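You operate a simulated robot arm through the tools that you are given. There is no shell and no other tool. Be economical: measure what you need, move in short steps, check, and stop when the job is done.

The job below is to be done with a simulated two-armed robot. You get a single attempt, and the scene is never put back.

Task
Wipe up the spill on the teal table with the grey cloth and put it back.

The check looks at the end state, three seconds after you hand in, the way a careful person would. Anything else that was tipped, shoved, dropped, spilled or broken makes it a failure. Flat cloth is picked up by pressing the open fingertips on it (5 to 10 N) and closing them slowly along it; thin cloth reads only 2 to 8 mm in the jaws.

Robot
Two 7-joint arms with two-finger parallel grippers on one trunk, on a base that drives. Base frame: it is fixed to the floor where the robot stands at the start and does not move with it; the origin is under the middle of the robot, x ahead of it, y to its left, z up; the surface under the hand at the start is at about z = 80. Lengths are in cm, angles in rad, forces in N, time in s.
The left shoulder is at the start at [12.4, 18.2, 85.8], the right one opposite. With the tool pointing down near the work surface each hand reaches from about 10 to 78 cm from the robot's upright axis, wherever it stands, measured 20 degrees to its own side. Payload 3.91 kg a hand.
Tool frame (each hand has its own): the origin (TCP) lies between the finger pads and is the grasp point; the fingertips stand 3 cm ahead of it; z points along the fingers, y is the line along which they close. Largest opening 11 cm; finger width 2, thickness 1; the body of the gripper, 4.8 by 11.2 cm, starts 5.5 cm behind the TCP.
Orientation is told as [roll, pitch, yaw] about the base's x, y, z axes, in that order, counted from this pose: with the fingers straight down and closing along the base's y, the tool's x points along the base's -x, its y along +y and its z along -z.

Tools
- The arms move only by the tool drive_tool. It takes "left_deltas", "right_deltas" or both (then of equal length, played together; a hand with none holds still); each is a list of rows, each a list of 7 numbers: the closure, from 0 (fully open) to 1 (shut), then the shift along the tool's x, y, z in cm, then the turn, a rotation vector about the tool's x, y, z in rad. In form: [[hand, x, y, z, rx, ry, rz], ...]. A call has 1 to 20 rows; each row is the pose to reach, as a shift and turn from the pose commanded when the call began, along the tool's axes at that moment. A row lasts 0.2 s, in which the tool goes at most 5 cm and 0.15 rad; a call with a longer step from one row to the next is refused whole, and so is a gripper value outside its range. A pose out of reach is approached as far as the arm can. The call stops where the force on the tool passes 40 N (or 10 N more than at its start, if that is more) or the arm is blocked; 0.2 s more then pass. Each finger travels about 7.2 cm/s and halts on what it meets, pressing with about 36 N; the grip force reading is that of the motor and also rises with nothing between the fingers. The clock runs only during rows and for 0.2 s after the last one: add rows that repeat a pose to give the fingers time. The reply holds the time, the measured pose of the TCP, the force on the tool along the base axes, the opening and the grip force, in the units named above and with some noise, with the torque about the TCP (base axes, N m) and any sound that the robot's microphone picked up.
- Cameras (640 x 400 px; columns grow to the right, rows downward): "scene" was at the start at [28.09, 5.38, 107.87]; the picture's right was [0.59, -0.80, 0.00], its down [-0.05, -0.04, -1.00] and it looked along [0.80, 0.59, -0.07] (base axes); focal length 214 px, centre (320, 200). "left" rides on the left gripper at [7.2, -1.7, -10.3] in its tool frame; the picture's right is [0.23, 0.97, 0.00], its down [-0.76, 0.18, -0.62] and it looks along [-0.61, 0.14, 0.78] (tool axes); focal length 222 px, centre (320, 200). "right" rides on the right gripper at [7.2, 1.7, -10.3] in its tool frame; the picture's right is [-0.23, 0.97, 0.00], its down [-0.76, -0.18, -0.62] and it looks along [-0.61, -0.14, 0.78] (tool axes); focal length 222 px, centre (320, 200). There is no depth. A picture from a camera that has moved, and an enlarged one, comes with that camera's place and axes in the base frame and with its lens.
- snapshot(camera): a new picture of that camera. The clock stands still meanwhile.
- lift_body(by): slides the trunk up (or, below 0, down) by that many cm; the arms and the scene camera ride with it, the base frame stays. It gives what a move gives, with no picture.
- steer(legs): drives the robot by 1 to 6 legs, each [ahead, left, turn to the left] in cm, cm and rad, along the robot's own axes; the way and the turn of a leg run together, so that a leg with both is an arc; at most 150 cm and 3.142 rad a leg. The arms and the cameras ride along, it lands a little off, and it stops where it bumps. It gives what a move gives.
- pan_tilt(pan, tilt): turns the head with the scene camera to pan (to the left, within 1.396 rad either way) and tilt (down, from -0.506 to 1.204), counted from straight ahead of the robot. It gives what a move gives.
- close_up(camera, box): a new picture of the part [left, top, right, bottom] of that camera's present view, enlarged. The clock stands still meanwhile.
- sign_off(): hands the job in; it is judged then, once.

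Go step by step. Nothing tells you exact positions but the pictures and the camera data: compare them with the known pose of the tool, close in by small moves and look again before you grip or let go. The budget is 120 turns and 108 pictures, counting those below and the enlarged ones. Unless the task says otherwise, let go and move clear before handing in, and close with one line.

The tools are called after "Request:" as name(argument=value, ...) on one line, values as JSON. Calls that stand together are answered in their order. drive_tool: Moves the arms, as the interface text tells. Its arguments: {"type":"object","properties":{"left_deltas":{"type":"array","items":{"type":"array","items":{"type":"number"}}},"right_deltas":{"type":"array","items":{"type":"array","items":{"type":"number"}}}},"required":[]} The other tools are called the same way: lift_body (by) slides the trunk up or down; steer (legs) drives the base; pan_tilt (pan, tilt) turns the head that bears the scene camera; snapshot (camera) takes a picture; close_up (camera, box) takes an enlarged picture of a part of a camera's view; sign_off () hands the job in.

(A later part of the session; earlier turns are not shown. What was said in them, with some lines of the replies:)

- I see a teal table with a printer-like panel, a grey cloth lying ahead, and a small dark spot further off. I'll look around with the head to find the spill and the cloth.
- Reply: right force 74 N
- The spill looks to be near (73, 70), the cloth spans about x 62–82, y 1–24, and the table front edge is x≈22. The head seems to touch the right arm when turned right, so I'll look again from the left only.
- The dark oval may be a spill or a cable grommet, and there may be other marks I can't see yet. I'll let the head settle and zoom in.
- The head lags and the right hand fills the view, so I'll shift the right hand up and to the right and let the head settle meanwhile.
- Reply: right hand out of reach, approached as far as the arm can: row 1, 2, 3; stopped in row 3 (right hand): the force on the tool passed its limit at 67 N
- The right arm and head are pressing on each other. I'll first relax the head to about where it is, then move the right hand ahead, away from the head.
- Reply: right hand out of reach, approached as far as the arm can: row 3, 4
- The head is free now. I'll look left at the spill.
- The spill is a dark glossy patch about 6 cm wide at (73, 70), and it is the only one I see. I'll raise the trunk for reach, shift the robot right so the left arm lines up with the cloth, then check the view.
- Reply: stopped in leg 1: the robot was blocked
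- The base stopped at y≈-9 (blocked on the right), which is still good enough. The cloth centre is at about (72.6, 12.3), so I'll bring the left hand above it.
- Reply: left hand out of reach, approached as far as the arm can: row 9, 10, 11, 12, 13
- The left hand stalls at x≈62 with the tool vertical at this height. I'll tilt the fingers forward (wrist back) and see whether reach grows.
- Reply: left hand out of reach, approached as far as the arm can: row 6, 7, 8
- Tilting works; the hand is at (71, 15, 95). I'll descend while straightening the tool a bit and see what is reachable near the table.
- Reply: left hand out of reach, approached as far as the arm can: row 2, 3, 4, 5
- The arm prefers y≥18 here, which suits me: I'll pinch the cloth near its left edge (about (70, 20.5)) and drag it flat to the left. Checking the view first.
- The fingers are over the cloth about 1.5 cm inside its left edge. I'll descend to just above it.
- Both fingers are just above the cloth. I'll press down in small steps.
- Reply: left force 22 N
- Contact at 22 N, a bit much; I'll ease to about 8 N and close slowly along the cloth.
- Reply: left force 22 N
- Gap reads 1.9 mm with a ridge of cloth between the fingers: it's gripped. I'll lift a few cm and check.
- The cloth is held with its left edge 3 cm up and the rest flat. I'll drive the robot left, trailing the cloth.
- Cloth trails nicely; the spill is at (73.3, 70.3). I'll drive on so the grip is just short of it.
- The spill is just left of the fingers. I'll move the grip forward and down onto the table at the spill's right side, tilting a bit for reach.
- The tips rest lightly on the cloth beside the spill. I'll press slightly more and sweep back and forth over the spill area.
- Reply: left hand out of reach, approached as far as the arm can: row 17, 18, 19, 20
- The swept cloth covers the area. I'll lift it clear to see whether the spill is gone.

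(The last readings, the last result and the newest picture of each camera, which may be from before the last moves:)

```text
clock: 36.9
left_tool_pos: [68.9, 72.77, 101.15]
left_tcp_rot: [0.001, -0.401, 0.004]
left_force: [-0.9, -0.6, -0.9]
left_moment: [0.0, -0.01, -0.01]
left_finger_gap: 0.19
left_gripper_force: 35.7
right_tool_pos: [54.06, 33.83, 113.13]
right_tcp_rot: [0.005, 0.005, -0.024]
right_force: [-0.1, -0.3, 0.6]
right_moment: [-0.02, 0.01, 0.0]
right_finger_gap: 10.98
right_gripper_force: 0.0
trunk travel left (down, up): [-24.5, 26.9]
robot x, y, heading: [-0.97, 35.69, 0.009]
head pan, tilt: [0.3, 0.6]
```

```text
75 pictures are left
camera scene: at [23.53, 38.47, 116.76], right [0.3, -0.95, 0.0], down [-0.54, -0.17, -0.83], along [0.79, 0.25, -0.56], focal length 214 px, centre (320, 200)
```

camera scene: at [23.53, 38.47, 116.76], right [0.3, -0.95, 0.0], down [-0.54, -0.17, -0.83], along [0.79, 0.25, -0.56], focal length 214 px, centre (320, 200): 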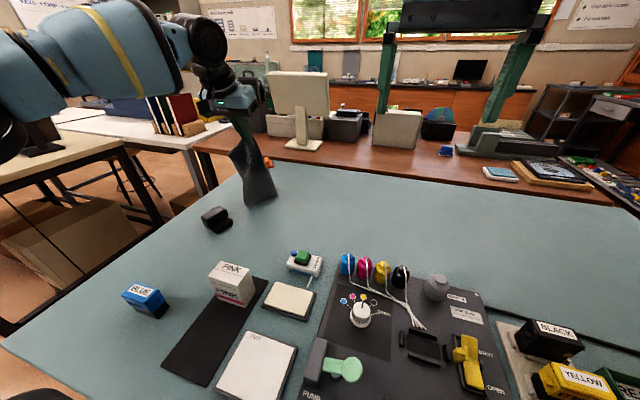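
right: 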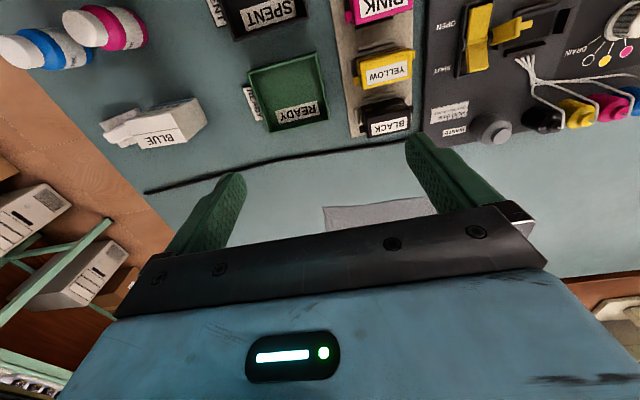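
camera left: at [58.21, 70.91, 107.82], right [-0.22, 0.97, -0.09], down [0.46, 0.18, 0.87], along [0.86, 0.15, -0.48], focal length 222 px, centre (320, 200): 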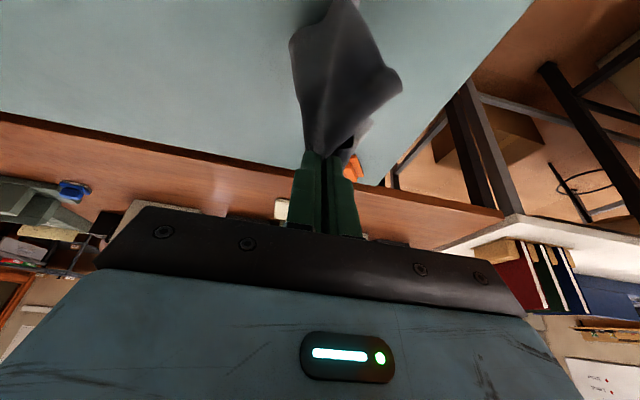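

The hanging cloth hides the spot. I'll raise a bit and drive right, then look.

Request:
lift_body(by=5)

Request:
steer(legs=[[0, -22, 0]])

Request:
snapshot(camera="scene")

Request:
snapshot(camera="left")

```text
clock: 37.8
left_tool_pos: [69.29, 73.02, 106.28]
left_tcp_rot: [0.002, -0.401, 0.006]
left_force: [-1.0, -1.0, 0.2]
left_moment: [0.02, -0.02, 0.03]
left_finger_gap: 0.17
left_gripper_force: 35.7
right_tool_pos: [54.19, 33.82, 118.0]
right_tcp_rot: [0.003, 0.006, -0.022]
right_force: [0.0, 0.1, -0.2]
right_moment: [0.01, 0.02, 0.02]
right_finger_gap: 10.98
right_gripper_force: 0.0
trunk travel left (down, up): [-29.5, 21.9]
robot x, y, heading: [-0.88, 35.86, 0.011]
head pan, tilt: [0.3, 0.6]
```

```text
clock: 40.3
left_tool_pos: [69.55, 50.92, 106.34]
left_tcp_rot: [0.003, -0.401, 0.001]
left_force: [0.2, 1.3, -1.0]
left_moment: [-0.03, -0.01, -0.01]
left_finger_gap: 0.2
left_gripper_force: 35.7
right_tool_pos: [54.32, 11.88, 118.12]
right_tcp_rot: [0.007, 0.005, -0.027]
right_force: [0.1, 0.4, 0.6]
right_moment: [0.01, -0.02, -0.01]
right_finger_gap: 11.0
right_gripper_force: 0.0
trunk travel left (down, up): [-29.5, 21.9]
robot x, y, heading: [-0.62, 13.88, 0.008]
head pan, tilt: [0.3, 0.6]
```

```text
74 pictures are left
camera scene: at [22.27, 16.63, 121.84], right [0.3, -0.95, 0.0], down [-0.54, -0.17, -0.83], along [0.79, 0.25, -0.56], focal length 214 px, centre (320, 200)
```

scene: 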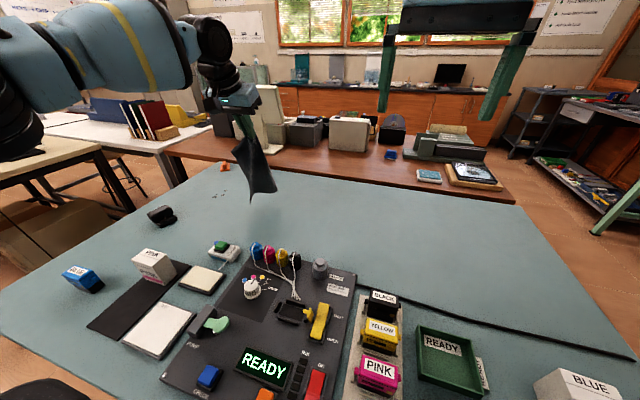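

```text
73 pictures are left
camera left: at [58.88, 49.2, 112.99], right [-0.21, 0.97, -0.09], down [0.46, 0.18, 0.87], along [0.86, 0.15, -0.48], focal length 222 px, centre (320, 200)
```

left: 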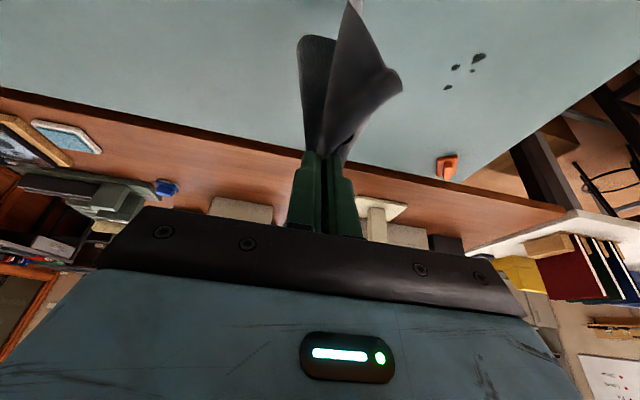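

Most of it is gone; a few specks remain at about (71, 71), (73, 69.5) and (76, 70). I'll lower the cloth here, trail it left, and wipe again with finer strokes.

Request:
lift_body(by=-5)

Request:
drive_tool(left_deltas=[[1, 0.8, 0, 3.7, 0, 0, 0], [1, 1.6, 0, 7.4, 0, 0, 0], [1, 2.4, 0, 11.1, 0, 0, 0], [1, 3.3, 0, 14.9, 0, 0, 0]])

Request:
steer(legs=[[0, 18, 0]])

Request:
snapshot(camera="left")

```text
clock: 41.2
left_tool_pos: [69.38, 50.95, 101.43]
left_tcp_rot: [0.003, -0.402, 0.003]
left_force: [0.0, 0.2, 0.1]
left_moment: [-0.01, -0.02, 0.01]
left_finger_gap: 0.2
left_gripper_force: 35.9
right_tool_pos: [54.19, 11.71, 113.23]
right_tcp_rot: [0.005, 0.006, -0.024]
right_force: [0.9, 0.3, -0.6]
right_moment: [-0.02, 0.0, -0.01]
right_finger_gap: 11.01
right_gripper_force: 0.0
trunk travel left (down, up): [-24.5, 26.9]
robot x, y, heading: [-0.84, 14.24, 0.001]
head pan, tilt: [0.3, 0.6]
```

```text
clock: 42.2
left_tool_pos: [72.18, 50.72, 86.28]
left_tcp_rot: [0.002, -0.401, 0.003]
left_force: [0.3, 0.3, 0.3]
left_moment: [0.0, -0.04, 0.02]
left_finger_gap: 0.19
left_gripper_force: 35.9
right_tool_pos: [54.4, 11.96, 113.11]
right_tcp_rot: [0.002, 0.006, -0.027]
right_force: [0.6, -0.2, -0.2]
right_moment: [0.01, 0.03, 0.0]
right_finger_gap: 11.01
right_gripper_force: 0.0
trunk travel left (down, up): [-24.5, 26.9]
robot x, y, heading: [-0.95, 14.31, 0.0]
head pan, tilt: [0.3, 0.6]
```

```text
clock: 44.4
left_tool_pos: [72.11, 68.41, 86.4]
left_tcp_rot: [0.002, -0.402, 0.002]
left_force: [-1.3, 0.1, 0.3]
left_moment: [-0.02, 0.0, -0.01]
left_finger_gap: 0.16
left_gripper_force: 35.7
right_tool_pos: [54.3, 29.36, 113.04]
right_tcp_rot: [0.005, 0.006, -0.028]
right_force: [-0.2, 0.4, -0.1]
right_moment: [-0.03, 0.01, 0.02]
right_finger_gap: 10.99
right_gripper_force: 0.1
trunk travel left (down, up): [-24.5, 26.9]
robot x, y, heading: [-1.13, 31.92, 0.004]
head pan, tilt: [0.3, 0.6]
```

```text
72 pictures are left
camera left: at [61.48, 66.65, 93.04], right [-0.21, 0.97, -0.09], down [0.46, 0.18, 0.87], along [0.86, 0.14, -0.48], focal length 222 px, centre (320, 200)
```

left: 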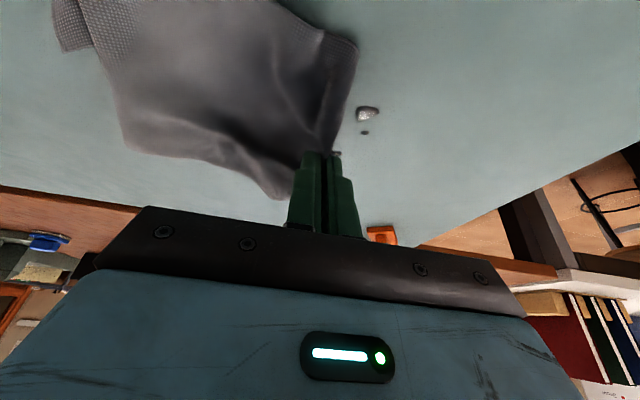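

The specks at (71.3, 71) and (73, 71.4) are visible just left of the fingers. Lowering and stroking across them in finer lines.

Request:
drive_tool(left_deltas=[[1, 3.5, -2, 0, 0, 0, 0], [1, 3.54, -2, 1.98, 0, 0, 0], [1, 3.54, 2, 1.98, 0, 0, 0], [1, 3.54, 6, 1.98, 0, 0, 0], [1, 2.44, 6, 2.44, 0, 0, 0], [1, 2.44, 2, 2.44, 0, 0, 0], [1, 2.44, -2, 2.44, 0, 0, 0], [1, 1.33, -2, 2.91, 0, 0, 0], [1, 1.33, 2, 2.91, 0, 0, 0], [1, 1.33, 6, 2.91, 0, 0, 0], [1, 0.23, 6, 3.38, 0, 0, 0], [1, 0.23, 2, 3.38, 0, 0, 0], [1, 0.23, -2, 3.38, 0, 0, 0], [1, -0.88, -2, 3.84, 0, 0, 0], [1, -0.88, 2, 3.84, 0, 0, 0], [1, -0.88, 6, 3.84, 0, 0, 0], [1, -1.98, 6, 4.31, 0, 0, 0], [1, -1.98, 2, 4.31, 0, 0, 0], [1, -1.98, -2, 4.31, 0, 0, 0]])

Request:
snapshot(camera="left")

```text
clock: 48.4
left_tool_pos: [75.04, 68.35, 83.36]
left_tcp_rot: [-0.001, -0.412, 0.002]
left_force: [7.0, 4.5, 25.8]
left_moment: [0.2, -0.27, 0.01]
left_finger_gap: 0.2
left_gripper_force: 36.1
left hand out of reach, approached as far as the arm can: row 19
right_tool_pos: [54.07, 29.53, 113.23]
right_tcp_rot: [0.003, 0.004, -0.027]
right_force: [0.0, -0.7, -0.6]
right_moment: [-0.04, -0.03, -0.02]
right_finger_gap: 11.02
right_gripper_force: 0.0
trunk travel left (down, up): [-24.5, 26.9]
robot x, y, heading: [-0.68, 31.67, -0.001]
head pan, tilt: [0.3, 0.6]
```

```text
71 pictures are left
camera left: at [64.34, 66.55, 89.91], right [-0.21, 0.97, -0.09], down [0.45, 0.18, 0.88], along [0.87, 0.14, -0.47], focal length 222 px, centre (320, 200)
```

left: 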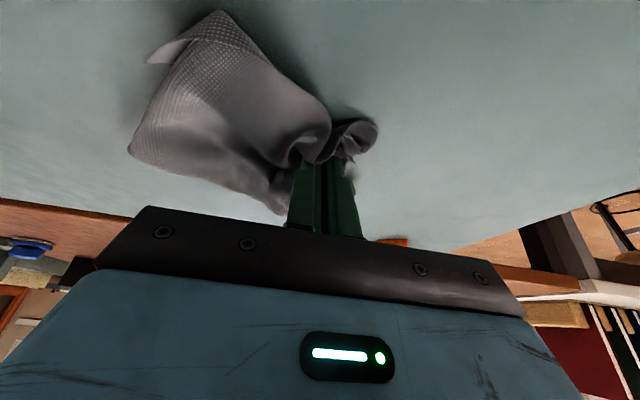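

The patch left of the fingers looks clean. I'll lift the cloth and drive right to inspect the whole spot.

Request:
drive_tool(left_deltas=[[1, 0, 0, -3.8, 0, 0, 0], [1, -0.3, 0, -7.6, 0, 0, 0], [1, -0.6, 0, -11.4, 0, 0, 0], [1, -1, 0, -15.2, 0, 0, 0], [1, -1.5, 0, -18.9, 0, 0, 0], [1, -1.5, 0, -18.9, 0, 0, 0]])

Request:
lift_body(by=5)

Request:
steer(legs=[[0, -22, 0]])

Request:
snapshot(camera="left")

Request:
close_up(camera="scene", box=[160, 120, 320, 220])

```text
clock: 49.8
left_tool_pos: [68.94, 68.27, 100.89]
left_tcp_rot: [0.002, -0.4, 0.001]
left_force: [-0.6, 0.0, -0.2]
left_moment: [-0.01, 0.01, -0.01]
left_finger_gap: 0.16
left_gripper_force: 36.1
right_tool_pos: [54.17, 29.5, 113.14]
right_tcp_rot: [0.006, 0.006, -0.028]
right_force: [-0.5, -0.7, -0.1]
right_moment: [0.01, 0.02, 0.01]
right_finger_gap: 10.99
right_gripper_force: 0.0
trunk travel left (down, up): [-24.5, 26.9]
robot x, y, heading: [-1.1, 31.36, 0.001]
head pan, tilt: [0.3, 0.6]
```

```text
clock: 50.7
left_tool_pos: [68.97, 68.42, 105.8]
left_tcp_rot: [0.002, -0.399, 0.001]
left_force: [-0.5, 0.2, 0.4]
left_moment: [-0.02, 0.03, -0.01]
left_finger_gap: 0.2
left_gripper_force: 36.0
right_tool_pos: [54.23, 29.41, 118.12]
right_tcp_rot: [0.004, 0.006, -0.027]
right_force: [0.2, 0.2, 0.4]
right_moment: [0.0, -0.01, 0.0]
right_finger_gap: 11.01
right_gripper_force: 0.0
trunk travel left (down, up): [-29.5, 21.9]
robot x, y, heading: [-0.84, 31.41, 0.008]
head pan, tilt: [0.3, 0.6]
```

```text
clock: 53.4
left_tool_pos: [68.81, 45.65, 105.97]
left_tcp_rot: [0.003, -0.401, 0.002]
left_force: [-0.6, -0.5, 0.1]
left_moment: [0.04, -0.01, 0.02]
left_finger_gap: 0.19
left_gripper_force: 36.0
right_tool_pos: [54.3, 6.61, 118.12]
right_tcp_rot: [0.006, 0.005, -0.028]
right_force: [-0.3, -0.3, -0.1]
right_moment: [0.01, -0.02, 0.03]
right_finger_gap: 10.99
right_gripper_force: 0.0
trunk travel left (down, up): [-29.5, 21.9]
robot x, y, heading: [-0.53, 9.11, 0.008]
head pan, tilt: [0.3, 0.6]
```

```text
70 pictures are left
camera left: at [58.28, 43.84, 112.59], right [-0.21, 0.97, -0.09], down [0.46, 0.18, 0.87], along [0.86, 0.15, -0.48], focal length 222 px, centre (320, 200)
```

left: 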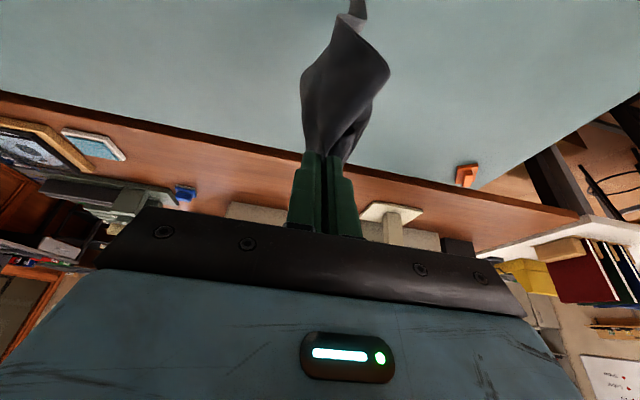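

```text
4.00 times, centred on (240, 170) of scene
camera zoom: at [22.29, 11.42, 121.84], right [0.3, -0.95, 0.0], down [-0.54, -0.17, -0.83], along [0.79, 0.25, -0.56], focal length 858 px, centre (640, 320)
```

zoom: 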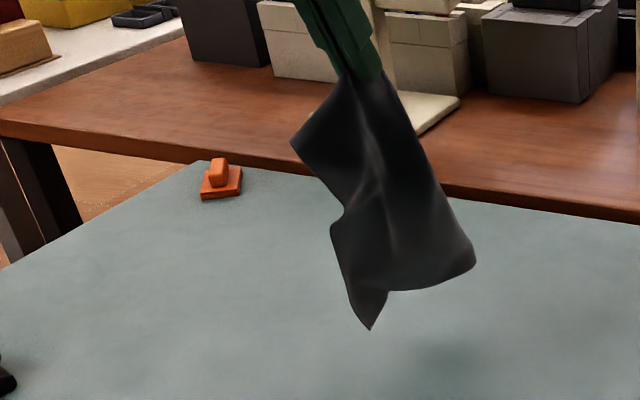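

The spot looks clean; a close zoom to be sure.

Request:
close_up(camera="left", box=[400, 0, 600, 150])

Request:
close_up(camera="scene", box=[140, 140, 260, 220])

```text
2.67 times, centred on (500, 75) of left
camera zoom: at [58.28, 43.84, 112.59], right [-0.21, 0.97, -0.09], down [0.46, 0.18, 0.87], along [0.86, 0.15, -0.48], focal length 592 px, centre (-160, 533)
```

zoom: 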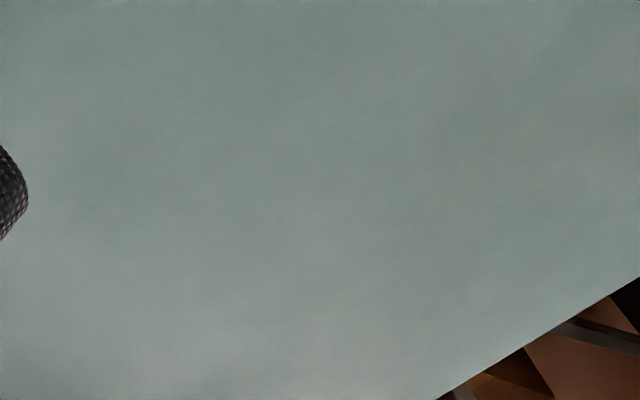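

```text
5.00 times, centred on (200, 180) of scene
camera zoom: at [22.29, 11.42, 121.84], right [0.3, -0.95, 0.0], down [-0.54, -0.17, -0.83], along [0.79, 0.25, -0.56], focal length 1072 px, centre (920, 300)
```

zoom: 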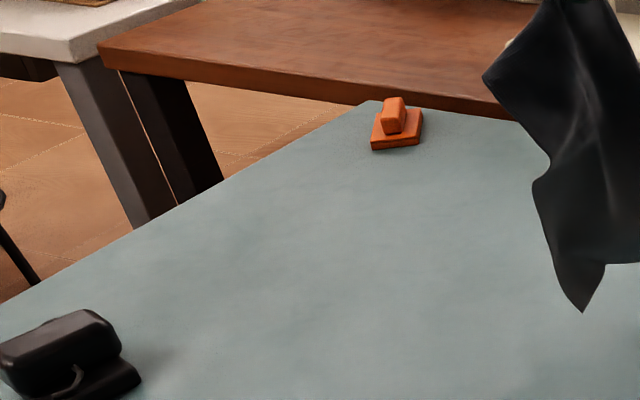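

The spill is fully gone. Before laying the cloth back I want to see the clearance around the base, so I'll look down to the left side.

Request:
pan_tilt(pan=1.39, tilt=1.2)

Request:
snapshot(camera="scene")

```text
clock: 54.7
left_tool_pos: [68.9, 45.57, 105.91]
left_tcp_rot: [0.0, -0.401, 0.0]
left_force: [-0.1, 0.6, 0.1]
left_moment: [-0.01, -0.01, 0.0]
left_finger_gap: 0.17
left_gripper_force: 35.4
right_tool_pos: [54.39, 6.68, 118.18]
right_tcp_rot: [0.004, 0.005, -0.027]
right_force: [0.6, -0.2, 0.2]
right_moment: [0.0, 0.0, 0.05]
right_finger_gap: 10.97
right_gripper_force: 0.1
trunk travel left (down, up): [-29.5, 21.9]
robot x, y, heading: [-0.57, 8.77, 0.002]
head pan, tilt: [1.389, 1.201]
```

```text
66 pictures are left
camera scene: at [14.86, 14.29, 117.38], right [0.98, -0.18, 0.0], down [-0.17, -0.92, -0.36], along [0.06, 0.36, -0.93], focal length 214 px, centre (320, 200)
```

scene: 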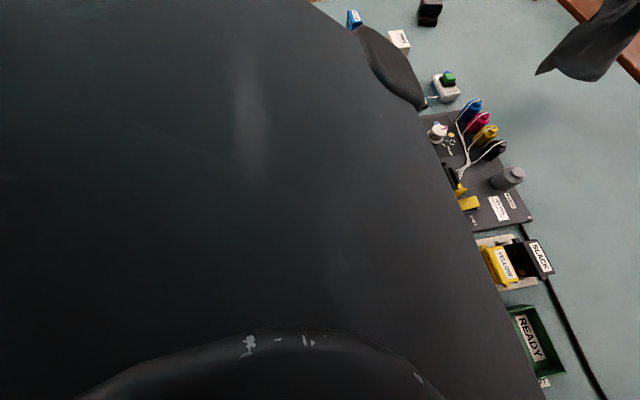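

That view is blocked by the arm. I'll bring the hand right, shift the base to y≈0 and turn it slightly right in small legs so I can lay the cloth from its right end.

Request:
pan_tilt(pan=0.3, tilt=0.6)

Request:
drive_tool(left_deltas=[[1, 0, -3, 0, 0, 0, 0], [1, 0, -6, 0, 0, 0, 0], [1, 0, -9, 0, 0, 0, 0], [1, 0, -10.5, 0, 0, 0, 0]])

Request:
steer(legs=[[0, -8, 0], [0, 0, -0.12]])

```text
clock: 56.0
left_tool_pos: [68.76, 45.63, 105.98]
left_tcp_rot: [0.002, -0.402, 0.002]
left_force: [-0.5, -0.5, 0.5]
left_moment: [-0.03, 0.01, 0.02]
left_finger_gap: 0.2
left_gripper_force: 36.3
right_tool_pos: [54.3, 6.59, 118.01]
right_tcp_rot: [0.004, 0.005, -0.027]
right_force: [0.2, -0.3, -0.5]
right_moment: [0.0, -0.01, 0.03]
right_finger_gap: 11.01
right_gripper_force: 0.0
trunk travel left (down, up): [-29.5, 21.9]
robot x, y, heading: [-0.73, 8.85, 0.0]
head pan, tilt: [0.3, 0.6]
```

```text
clock: 57.0
left_tool_pos: [68.56, 37.14, 105.72]
left_tcp_rot: [0.001, -0.402, 0.003]
left_force: [-0.3, 0.0, -0.3]
left_moment: [-0.01, 0.0, 0.02]
left_finger_gap: 0.18
left_gripper_force: 36.1
left hand out of reach, approached as far as the arm can: row 3, 4
right_tool_pos: [54.39, 6.68, 118.07]
right_tcp_rot: [0.005, 0.005, -0.027]
right_force: [-0.2, 0.6, 0.1]
right_moment: [-0.02, 0.02, 0.03]
right_finger_gap: 11.02
right_gripper_force: 0.0
trunk travel left (down, up): [-29.5, 21.9]
robot x, y, heading: [-0.86, 8.7, -0.0]
head pan, tilt: [0.3, 0.6]
```

```text
clock: 59.0
left_tool_pos: [71.45, 20.67, 105.78]
left_tcp_rot: [0.003, -0.403, -0.115]
left_force: [-0.4, 0.5, -0.3]
left_moment: [0.0, -0.02, 0.02]
left_finger_gap: 0.17
left_gripper_force: 35.9
right_tool_pos: [53.69, -7.94, 118.03]
right_tcp_rot: [0.006, 0.004, -0.146]
right_force: [-0.6, -0.9, 0.2]
right_moment: [0.02, -0.03, 0.01]
right_finger_gap: 11.0
right_gripper_force: 0.1
trunk travel left (down, up): [-29.5, 21.9]
robot x, y, heading: [-0.51, 0.57, -0.114]
head pan, tilt: [0.3, 0.6]
```

Turning works. A bit further right.

Request:
steer(legs=[[0, 0, -0.2]])

Request:
snapshot(camera="scene")

Request:
snapshot(camera="left")

```text
clock: 60.1
left_tool_pos: [74.0, 5.84, 105.7]
left_tcp_rot: [0.002, -0.401, -0.315]
left_force: [0.2, 0.2, 0.3]
left_moment: [0.0, 0.02, 0.02]
left_finger_gap: 0.2
left_gripper_force: 36.0
right_tool_pos: [50.85, -18.59, 118.03]
right_tcp_rot: [0.004, 0.005, -0.345]
right_force: [0.2, -0.4, -0.5]
right_moment: [0.02, 0.0, -0.04]
right_finger_gap: 11.02
right_gripper_force: 0.1
trunk travel left (down, up): [-29.5, 21.9]
robot x, y, heading: [-0.43, 0.89, -0.311]
head pan, tilt: [0.3, 0.6]
```

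```text
65 pictures are left
camera scene: at [22.02, -4.01, 121.84], right [-0.01, -1.0, 0.0], down [-0.56, 0.01, -0.83], along [0.82, -0.01, -0.56], focal length 214 px, centre (320, 200)
```

scene: 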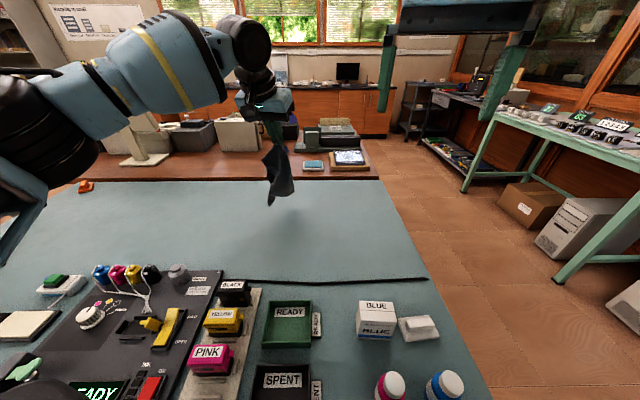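

```text
64 pictures are left
camera left: at [63.44, 7.62, 112.48], right [0.1, 0.99, -0.09], down [0.49, 0.03, 0.87], along [0.87, -0.13, -0.48], focal length 222 px, centre (320, 200)
```

left: 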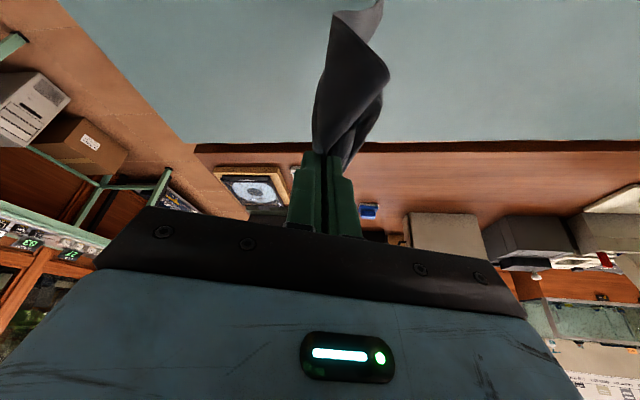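

The cloth hangs above the right part of its original place. I'll turn slightly more, lower the trunk so the cloth's bottom touches, then lay it leftwards.

Request:
steer(legs=[[0, 0, -0.06]])

Request:
lift_body(by=-5)

Request:
snapshot(camera="scene")

```text
clock: 61.0
left_tool_pos: [74.24, 1.49, 105.71]
left_tcp_rot: [0.002, -0.402, -0.375]
left_force: [0.8, 0.1, -0.2]
left_moment: [-0.02, 0.01, 0.0]
left_finger_gap: 0.22
left_gripper_force: 36.0
right_tool_pos: [49.74, -21.6, 117.98]
right_tcp_rot: [0.003, 0.007, -0.405]
right_force: [0.5, -0.5, 0.5]
right_moment: [-0.02, -0.02, -0.01]
right_finger_gap: 11.01
right_gripper_force: 0.0
trunk travel left (down, up): [-29.5, 21.9]
robot x, y, heading: [-0.84, 0.9, -0.373]
head pan, tilt: [0.3, 0.6]
```

```text
clock: 61.9
left_tool_pos: [74.31, 1.53, 100.73]
left_tcp_rot: [0.001, -0.4, -0.375]
left_force: [-1.0, -0.5, 0.1]
left_moment: [0.01, -0.02, 0.02]
left_finger_gap: 0.18
left_gripper_force: 36.4
right_tool_pos: [49.73, -21.66, 113.11]
right_tcp_rot: [0.003, 0.006, -0.406]
right_force: [0.0, 0.7, 0.6]
right_moment: [0.0, -0.02, -0.03]
right_finger_gap: 11.0
right_gripper_force: 0.0
trunk travel left (down, up): [-24.5, 26.9]
robot x, y, heading: [-0.82, 0.85, -0.372]
head pan, tilt: [0.3, 0.6]
```

```text
63 pictures are left
camera scene: at [22.98, -5.84, 116.77], right [-0.07, -1.0, 0.0], down [-0.56, 0.04, -0.83], along [0.82, -0.06, -0.56], focal length 214 px, centre (320, 200)
```

scene: 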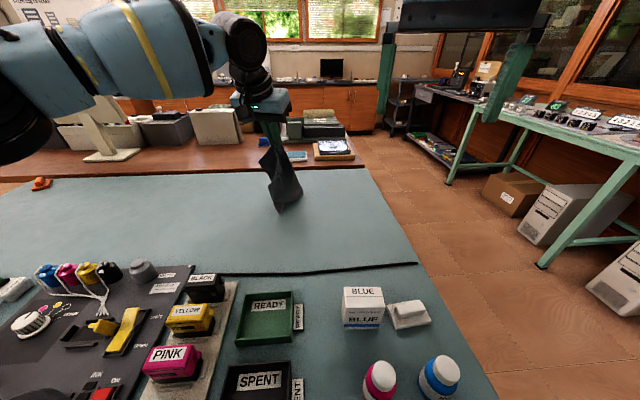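

The cloth's lower end is at about (72.5, 2.6), right where its right edge belongs. Now laying it: down and left, straightening the yaw.

Request:
drive_tool(left_deltas=[[1, 0.8, 0, 1.9, 0, 0, 0], [1, 1.8, 1.2, 2.6, -0.01, 0, -0.023], [1, 2.8, 2.4, 3.2, -0.02, 0, -0.046], [1, 3.8, 3.6, 3.9, -0.03, 0, -0.07], [1, 4.8, 4.8, 4.6, -0.04, 0, -0.095], [1, 5.8, 6, 5.3, -0.05, 0, -0.12], [1, 6.8, 7.3, 6, -0.06, 0, -0.145], [1, 7.8, 8.6, 6.7, -0.07, 0, -0.17], [1, 8.8, 9.9, 7.4, -0.083, 0, -0.195], [1, 9.8, 11.2, 8.1, -0.095, 0, -0.22], [1, 10.8, 12.4, 8.8, -0.107, 0, -0.245], [1, 11.8, 13.6, 9.5, -0.118, 0, -0.27], [1, 12.8, 14.8, 10.2, -0.128, 0, -0.295], [1, 13.8, 16, 10.9, -0.137, 0, -0.32], [1, 14.8, 17.2, 11.5, -0.146, 0, -0.345]])

Request:
snapshot(camera="scene")

Request:
snapshot(camera="left")

```text
clock: 65.1
left_tool_pos: [72.05, 20.82, 84.35]
left_tcp_rot: [-0.001, -0.403, -0.001]
left_force: [-0.4, -0.7, -0.3]
left_moment: [-0.03, 0.01, -0.01]
left_finger_gap: 0.17
left_gripper_force: 35.7
right_tool_pos: [49.6, -21.54, 113.16]
right_tcp_rot: [0.006, 0.005, -0.404]
right_force: [0.5, 0.1, -0.1]
right_moment: [0.04, 0.02, 0.02]
right_finger_gap: 11.0
right_gripper_force: 0.0
trunk travel left (down, up): [-24.5, 26.9]
robot x, y, heading: [-0.81, 0.35, -0.373]
head pan, tilt: [0.3, 0.6]
```

```text
62 pictures are left
camera scene: at [23.02, -5.83, 116.75], right [-0.07, -1.0, 0.0], down [-0.56, 0.04, -0.83], along [0.82, -0.06, -0.56], focal length 214 px, centre (320, 200)
```

scene: 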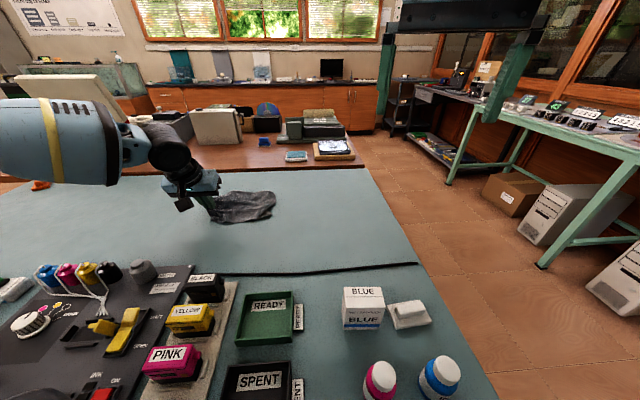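

```text
61 pictures are left
camera left: at [61.4, 19.04, 90.98], right [-0.21, 0.97, -0.09], down [0.46, 0.18, 0.87], along [0.86, 0.14, -0.48], focal length 222 px, centre (320, 200)
```

left: 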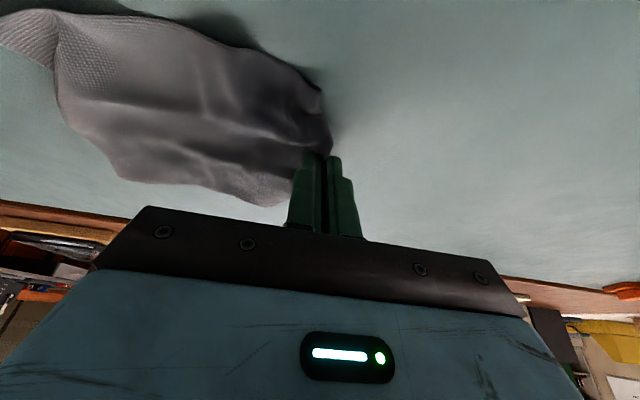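

The cloth is back at its place, though somewhat bunched in x. I'll lower the last bit, let go, rise and look at it.

Request:
drive_tool(left_deltas=[[1, 0.35, 0, 0.8, 0, 0, 0], [0.9, 0.35, 0, 0.8, 0, 0, 0], [0.8, 0.35, 0, 0.8, 0, 0, 0], [0.7, 0.35, 0, 0.8, 0, 0, 0], [0.6, 0.35, 0, 0.8, 0, 0, 0], [0.6, -0.4, 0, -1, 0, 0, 0], [0.6, 0.6, 0, -5, 0, 0, 0], [0.6, 2, 1, -9, 0, 0, 0], [0.6, 4, 3, -12, 0, 0, 0], [0.6, 6, 6, -14, 0, 0, 0], [0.6, 9, 10, -14, 0, 0, 0], [0.6, 12, 14, -14, 0, 0, 0]])

Request:
snapshot(camera="scene")

Request:
close_up(camera="scene", box=[160, 160, 320, 260])

```text
clock: 67.7
left_tool_pos: [55.67, 35.15, 92.33]
left_tcp_rot: [0.003, -0.402, -0.003]
left_force: [1.1, 1.2, -0.3]
left_moment: [-0.07, -0.03, 0.0]
left_finger_gap: 4.42
left_gripper_force: 0.1
right_tool_pos: [49.73, -21.43, 113.1]
right_tcp_rot: [0.002, 0.006, -0.404]
right_force: [-0.7, 0.3, 0.2]
right_moment: [-0.02, 0.02, 0.0]
right_finger_gap: 11.02
right_gripper_force: 0.1
trunk travel left (down, up): [-24.5, 26.9]
robot x, y, heading: [-0.82, 0.61, -0.375]
head pan, tilt: [0.3, 0.6]
```

```text
60 pictures are left
camera scene: at [23.11, -5.75, 116.74], right [-0.07, -1.0, 0.0], down [-0.56, 0.04, -0.82], along [0.82, -0.06, -0.57], focal length 214 px, centre (320, 200)
```

scene: 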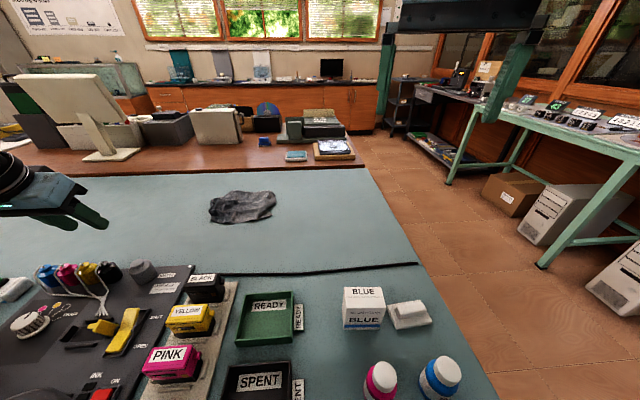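

```text
4.00 times, centred on (240, 210) of scene
camera zoom: at [23.11, -5.75, 116.74], right [-0.07, -1.0, 0.0], down [-0.56, 0.04, -0.82], along [0.82, -0.06, -0.57], focal length 858 px, centre (640, 160)
```

zoom: 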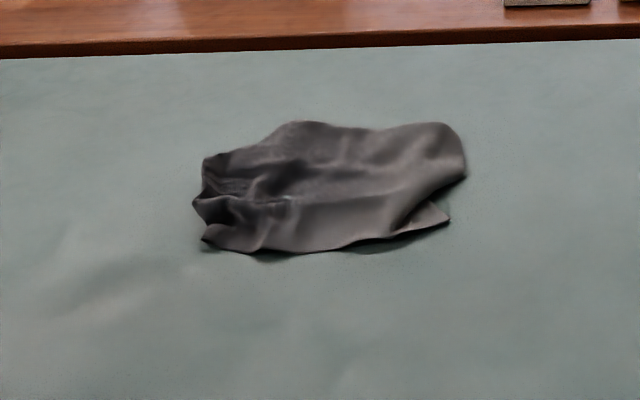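

The cloth lies on its original spot, y 3–22, but crumpled and short in x. I'll raise the hand and look from above to judge whether to spread it.

Request:
drive_tool(left_deltas=[[0.6, -1.5, 0, -3.5, 0, 0, 0], [0.6, -3, 0, -7, 0, 0.1, 0], [0.6, -4.9, -3.5, -8, 0, 0.2, 0], [0.6, -6, -7, -8, 0, 0.3, 0], [0.6, -7, -11, -8, 0, 0.4, 0], [0.6, -8, -15, -7.5, 0, 0.4, 0], [0.6, -8, -19, -7.5, 0, 0.4, 0]])

Request:
snapshot(camera="left")

```text
clock: 69.3
left_tool_pos: [60.15, 15.76, 102.39]
left_tcp_rot: [0.0, -0.003, 0.002]
left_force: [0.9, 0.3, 0.3]
left_moment: [0.01, -0.02, -0.02]
left_finger_gap: 4.38
left_gripper_force: 0.1
right_tool_pos: [49.65, -21.59, 113.15]
right_tcp_rot: [0.005, 0.006, -0.405]
right_force: [-0.3, -0.5, -0.1]
right_moment: [0.05, 0.02, -0.01]
right_finger_gap: 11.01
right_gripper_force: 0.0
trunk travel left (down, up): [-24.5, 26.9]
robot x, y, heading: [-0.98, 0.54, -0.372]
head pan, tilt: [0.3, 0.6]
```

```text
58 pictures are left
camera left: at [52.97, 14.01, 112.73], right [-0.23, 0.97, 0.0], down [0.76, 0.18, 0.62], along [0.61, 0.14, -0.78], focal length 222 px, centre (320, 200)
```

left: 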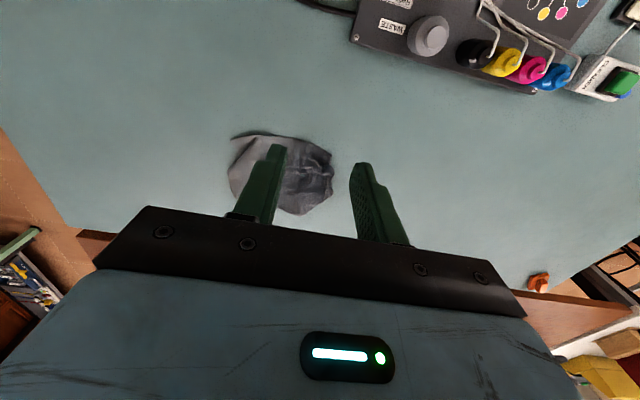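

The cloth spans x 68–83, y 3–21: right place, about 2.5 cm too far and folded at the near side. I'll pinch the near edge at about (69, 9.5) and pull it toward me to spread it.

Request:
drive_tool(left_deltas=[[0.6, -2, -2, 3, 0, -0.1, 0], [0.6, -4, -4, 6, 0, -0.2, 0], [0.6, -6, -6.2, 9, 0, -0.25, 0], [0.6, -8.2, -6.2, 12, 0, -0.25, 0], [0.6, -8.2, -6.2, 16, 0, -0.25, 0], [0.6, -8.2, -6.2, 18, 0, -0.25, 0]])

Request:
snapshot(camera="left")

```text
clock: 70.7
left_tool_pos: [68.26, 9.67, 84.74]
left_tcp_rot: [0.001, -0.252, 0.001]
left_force: [0.2, -0.1, 0.2]
left_moment: [-0.02, 0.0, 0.0]
left_finger_gap: 4.41
left_gripper_force: 0.0
right_tool_pos: [49.64, -21.62, 113.1]
right_tcp_rot: [0.002, 0.006, -0.405]
right_force: [-1.2, 0.4, 0.2]
right_moment: [-0.01, 0.0, 0.0]
right_finger_gap: 11.01
right_gripper_force: 0.0
trunk travel left (down, up): [-24.5, 26.9]
robot x, y, heading: [-0.63, 0.47, -0.371]
head pan, tilt: [0.3, 0.6]
```

```text
57 pictures are left
camera left: at [58.76, 8.01, 92.92], right [-0.22, 0.97, -0.06], down [0.58, 0.18, 0.79], along [0.78, 0.14, -0.61], focal length 222 px, centre (320, 200)
```

left: 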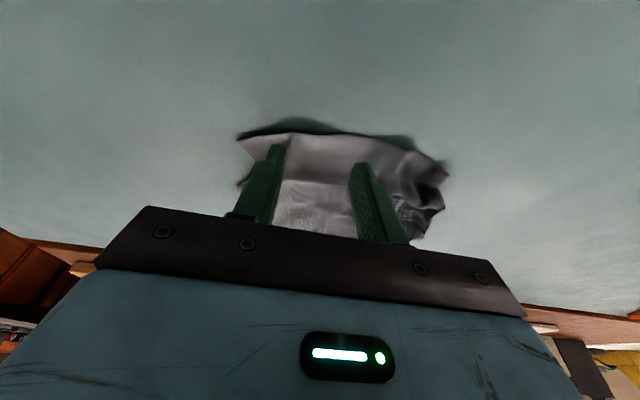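

The tips are just inside the near edge. Pressing down gently and closing.

Request:
drive_tool(left_deltas=[[0.6, 0.2, 0, 0.8, 0, 0, 0], [0.6, 0.33, 0, 1.3, 0, 0, 0], [0.6, 0.37, 0, 1.45, 0, 0, 0]])

```text
clock: 71.5
left_tool_pos: [68.17, 9.62, 83.37]
left_tcp_rot: [0.003, -0.25, 0.002]
left_force: [-0.2, -0.2, 1.7]
left_moment: [0.01, -0.01, 0.02]
left_finger_gap: 4.39
left_gripper_force: 0.0
right_tool_pos: [49.56, -21.59, 113.04]
right_tcp_rot: [0.004, 0.006, -0.404]
right_force: [-0.6, -0.1, 0.3]
right_moment: [0.03, -0.01, 0.0]
right_finger_gap: 11.02
right_gripper_force: 0.1
trunk travel left (down, up): [-24.5, 26.9]
robot x, y, heading: [-0.64, 0.46, -0.374]
head pan, tilt: [0.3, 0.6]
```

Request:
drive_tool(left_deltas=[[0.6, 0.05, 0, 0.18, 0, 0, 0], [0.65, 0.05, 0, 0.18, 0, 0, 0], [0.7, 0.05, 0, 0.18, 0, 0, 0], [0.75, 0.05, 0, 0.18, 0, 0, 0], [0.8, 0.05, 0, 0.18, 0, 0, 0], [0.85, 0.05, 0, 0.18, 0, 0, 0], [0.9, 0.05, 0, 0.18, 0, 0, 0], [0.95, 0.05, 0, 0.18, 0, 0, 0], [1, 0.05, 0, 0.18, 0, 0, 0], [1, 0.05, 0, 0.18, 0, 0, 0], [1, 0.05, 0, 0.18, 0, 0, 0], [1, -0.25, 0, -0.8, 0, 0, 0]])

Request:
snapshot(camera="left")

```text
clock: 74.1
left_tool_pos: [68.07, 9.74, 83.71]
left_tcp_rot: [0.005, -0.246, 0.0]
left_force: [0.5, 0.3, -0.1]
left_moment: [0.01, -0.02, 0.03]
left_finger_gap: 0.22
left_gripper_force: 36.3
right_tool_pos: [49.7, -21.53, 113.05]
right_tcp_rot: [0.004, 0.003, -0.403]
right_force: [-0.2, -0.1, 0.5]
right_moment: [-0.02, 0.0, 0.02]
right_finger_gap: 11.01
right_gripper_force: 0.0
trunk travel left (down, up): [-24.5, 26.9]
robot x, y, heading: [-0.68, 0.91, -0.376]
head pan, tilt: [0.3, 0.6]
```

```text
56 pictures are left
camera left: at [58.69, 8.03, 92.0], right [-0.22, 0.97, -0.05], down [0.59, 0.17, 0.79], along [0.78, 0.14, -0.61], focal length 222 px, centre (320, 200)
```

left: 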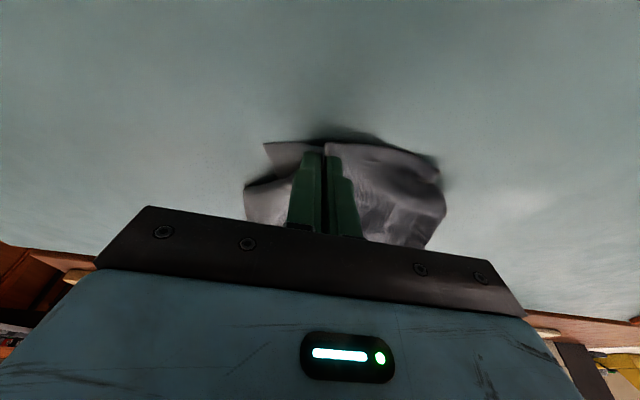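

Gripped. I'll lift that edge to let the fold fall open, then lay it down toward the robot.

Request:
drive_tool(left_deltas=[[1, -0.7, 0, -2.6, 0, 0, 0], [1, -1.4, 0, -5.2, 0, 0, 0], [1, -2, 0, -7.75, 0, 0, 0], [1, -2, 0, -7.75, 0, 0, 0], [1, 0, 0, -6.5, 0, 0, 0], [1, 1.2, 0, -5.5, 0, 0, 0], [1, 2.5, 0, -4.2, 0, 0, 0], [1, 3.9, 0, -3, 0, 0, 0], [1, 5.25, 0, -1.65, 0, 0, 0], [1, 5.25, 0, -1.65, 0, 0, 0]])

Request:
snapshot(camera="left")

Request:
close_up(camera="scene", box=[160, 160, 320, 260])

```text
clock: 76.3
left_tool_pos: [62.83, 9.44, 84.36]
left_tcp_rot: [0.0, -0.25, 0.001]
left_force: [1.8, 0.0, 0.2]
left_moment: [0.01, -0.02, 0.03]
left_finger_gap: 0.2
left_gripper_force: 35.4
right_tool_pos: [49.63, -21.63, 113.11]
right_tcp_rot: [0.004, 0.005, -0.405]
right_force: [-0.3, 0.2, -0.8]
right_moment: [-0.01, 0.0, 0.01]
right_finger_gap: 11.01
right_gripper_force: 0.0
trunk travel left (down, up): [-24.5, 26.9]
robot x, y, heading: [-0.73, 0.51, -0.377]
head pan, tilt: [0.3, 0.6]
```

```text
55 pictures are left
camera left: at [53.31, 7.71, 92.53], right [-0.22, 0.97, -0.06], down [0.58, 0.18, 0.79], along [0.78, 0.14, -0.61], focal length 222 px, centre (320, 200)
```

left: 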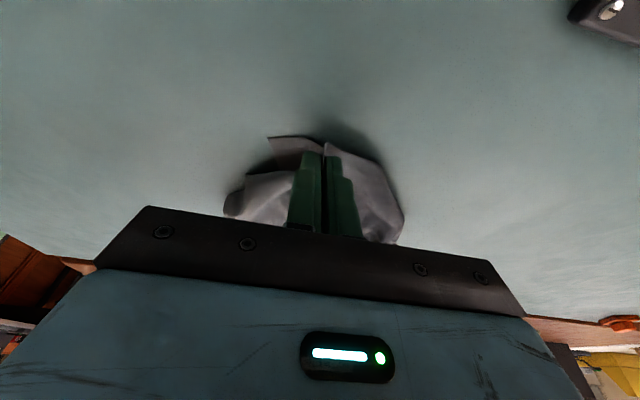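

```text
4.00 times, centred on (240, 210) of scene
camera zoom: at [23.01, -5.86, 116.76], right [-0.07, -1.0, 0.0], down [-0.56, 0.04, -0.83], along [0.82, -0.06, -0.56], focal length 858 px, centre (640, 160)
```

zoom: 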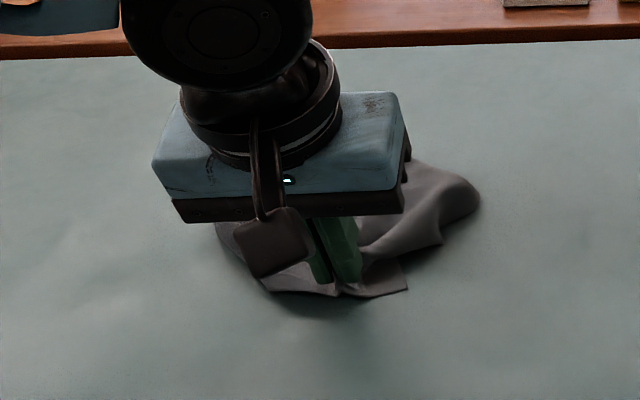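

The near edge is now at about x 62. Letting go and looking again.

Request:
drive_tool(left_deltas=[[1, 0.2, 0, 0.7, 0, 0, 0], [0.9, 0.2, 0, 0.7, 0, 0, 0], [0.8, 0.2, 0, 0.7, 0, 0, 0], [0.75, 0.2, 0, 0.7, 0, 0, 0], [0.75, -0.2, 0, -1, 0, 0, 0], [0.7, -0.9, 0, -4.5, 0, 0, 0], [0.6, -1.5, 0, -8, 0, 0.1, 0], [0.6, -2, 1, -12, 0, 0.2, 0], [0.6, -3, 4, -15, 0, 0.25, 0], [0.6, -3, 8, -17, 0, 0.25, 0], [0.6, -2, 12, -17, 0, 0.25, 0], [0.6, 1, 16, -17, 0, 0.25, 0]])

Request:
snapshot(camera="left")

Request:
close_up(camera="scene", box=[160, 160, 320, 260])

```text
clock: 78.9
left_tool_pos: [57.28, 26.01, 100.58]
left_tcp_rot: [0.0, -0.002, -0.002]
left_force: [0.2, 0.6, 0.4]
left_moment: [0.04, -0.03, 0.02]
left_finger_gap: 4.4
left_gripper_force: 0.1
right_tool_pos: [49.63, -21.45, 113.1]
right_tcp_rot: [0.003, 0.007, -0.403]
right_force: [-0.6, 0.4, -1.0]
right_moment: [-0.02, 0.01, 0.0]
right_finger_gap: 10.99
right_gripper_force: 0.0
trunk travel left (down, up): [-24.5, 26.9]
robot x, y, heading: [-0.55, 0.52, -0.378]
head pan, tilt: [0.3, 0.6]
```

```text
53 pictures are left
camera left: at [50.06, 24.36, 110.87], right [-0.23, 0.97, 0.0], down [0.76, 0.18, 0.62], along [0.61, 0.14, -0.78], focal length 222 px, centre (320, 200)
```

left: 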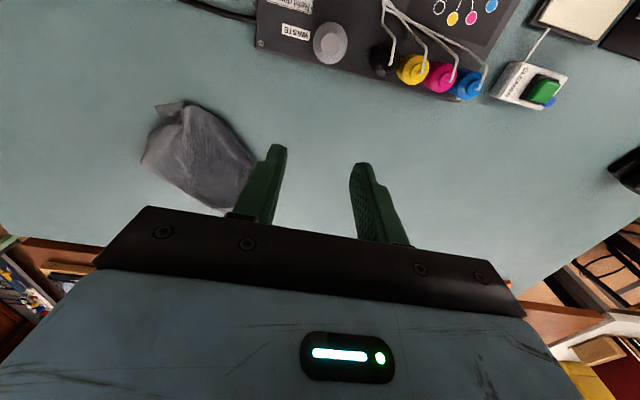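

```text
4.00 times, centred on (240, 210) of scene
camera zoom: at [22.94, -5.72, 116.78], right [-0.07, -1.0, 0.0], down [-0.56, 0.04, -0.83], along [0.82, -0.06, -0.56], focal length 858 px, centre (640, 160)
```

zoom: 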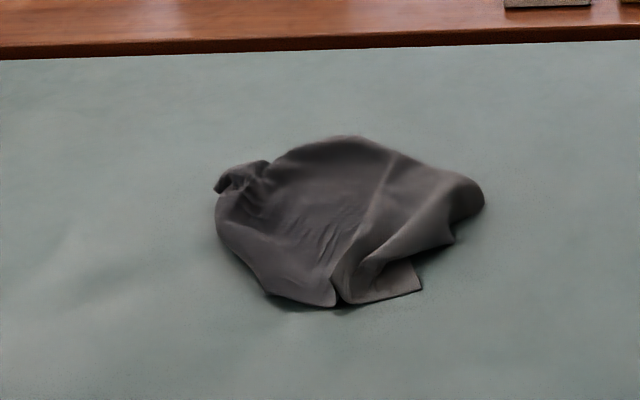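

The cloth now spans x 62–81, y 2–21, centred at (72, 11.5), which is its original spot. I'll retract the left hand and take a final look round.

Request:
drive_tool(left_deltas=[[0.6, 2, 2, -4, 0, 0, 0], [0.5, 5, 5, -6, 0, 0, 0], [0.4, 9, 7, -8, 0, 0, 0], [0.2, 13, 9, -9, 0, 0, 0], [0, 17, 11, -10, 0, 0, 0]])

Request:
steer(legs=[[0, 0, 0.37], [0, 8, 0]])

Request:
pan_tilt(pan=0.6, tilt=0.6)

Request:
snapshot(camera="scene")

Request:
snapshot(camera="right")

```text
clock: 80.1
left_tool_pos: [40.17, 36.67, 110.41]
left_tcp_rot: [0.001, -0.001, -0.001]
left_force: [-1.2, 0.0, 1.0]
left_moment: [-0.02, -0.02, 0.04]
left_finger_gap: 11.01
left_gripper_force: 0.0
right_tool_pos: [49.58, -21.5, 113.1]
right_tcp_rot: [0.003, 0.005, -0.405]
right_force: [0.1, 0.2, 0.9]
right_moment: [0.01, -0.04, -0.01]
right_finger_gap: 10.98
right_gripper_force: 0.1
trunk travel left (down, up): [-24.5, 26.9]
robot x, y, heading: [-0.69, 0.21, -0.377]
head pan, tilt: [0.3, 0.6]
```

```text
clock: 82.6
left_tool_pos: [24.41, 56.98, 110.43]
left_tcp_rot: [0.002, 0.0, 0.371]
left_force: [-0.1, -0.4, -0.7]
left_moment: [-0.01, 0.01, -0.02]
left_finger_gap: 10.98
left_gripper_force: 0.1
right_tool_pos: [54.35, 6.24, 113.09]
right_tcp_rot: [0.001, 0.006, -0.031]
right_force: [-0.3, 0.2, -0.2]
right_moment: [0.01, -0.02, 0.0]
right_finger_gap: 10.97
right_gripper_force: 0.0
trunk travel left (down, up): [-24.5, 26.9]
robot x, y, heading: [-0.35, 8.97, 0.002]
head pan, tilt: [0.3, 0.6]
```

```text
clock: 83.4
left_tool_pos: [24.39, 56.99, 110.41]
left_tcp_rot: [0.002, -0.002, 0.37]
left_force: [-0.5, 0.7, -0.6]
left_moment: [0.0, -0.02, 0.0]
left_finger_gap: 11.0
left_gripper_force: 0.0
right_tool_pos: [54.4, 6.21, 113.1]
right_tcp_rot: [0.004, 0.004, -0.031]
right_force: [-0.1, 0.5, -0.8]
right_moment: [0.01, -0.04, 0.01]
right_finger_gap: 10.99
right_gripper_force: 0.0
trunk travel left (down, up): [-24.5, 26.9]
robot x, y, heading: [-0.48, 8.48, -0.001]
head pan, tilt: [0.6, 0.6]
```

```text
51 pictures are left
camera scene: at [22.65, 13.52, 116.75], right [0.56, -0.83, 0.0], down [-0.47, -0.32, -0.83], along [0.68, 0.46, -0.56], focal length 214 px, centre (320, 200)
```

scene: 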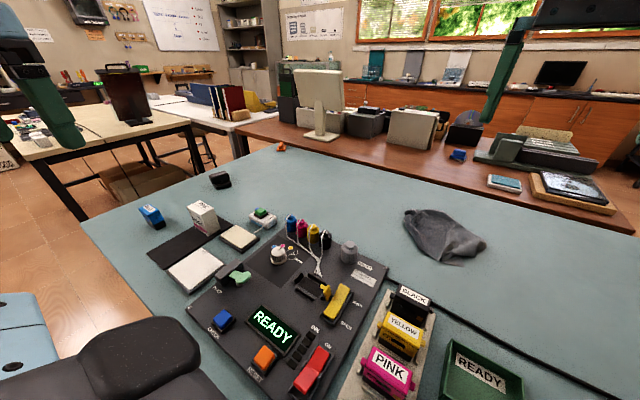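

```text
50 pictures are left
camera right: at [47.32, 7.92, 123.42], right [0.26, 0.97, 0.0], down [0.76, -0.2, 0.62], along [0.6, -0.16, -0.79], focal length 222 px, centre (320, 200)
```

right: 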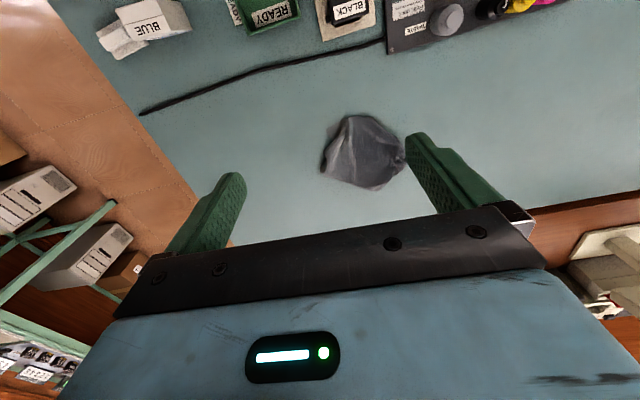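

The table is clean where the spill was, the cloth lies on its original spot, the other objects I can see stand as before, and both hands are clear. Handing in.

Request:
sign_off()

```text
The job is handed in.
```

The spill is wiped up with no marks left on the table. The grey cloth is back on its original spot, but rumpled rather than flat and darkened by what it soaked up. The base bumped something on its right early on; I couldn't see what, and nothing in my later pictures had tipped or moved.
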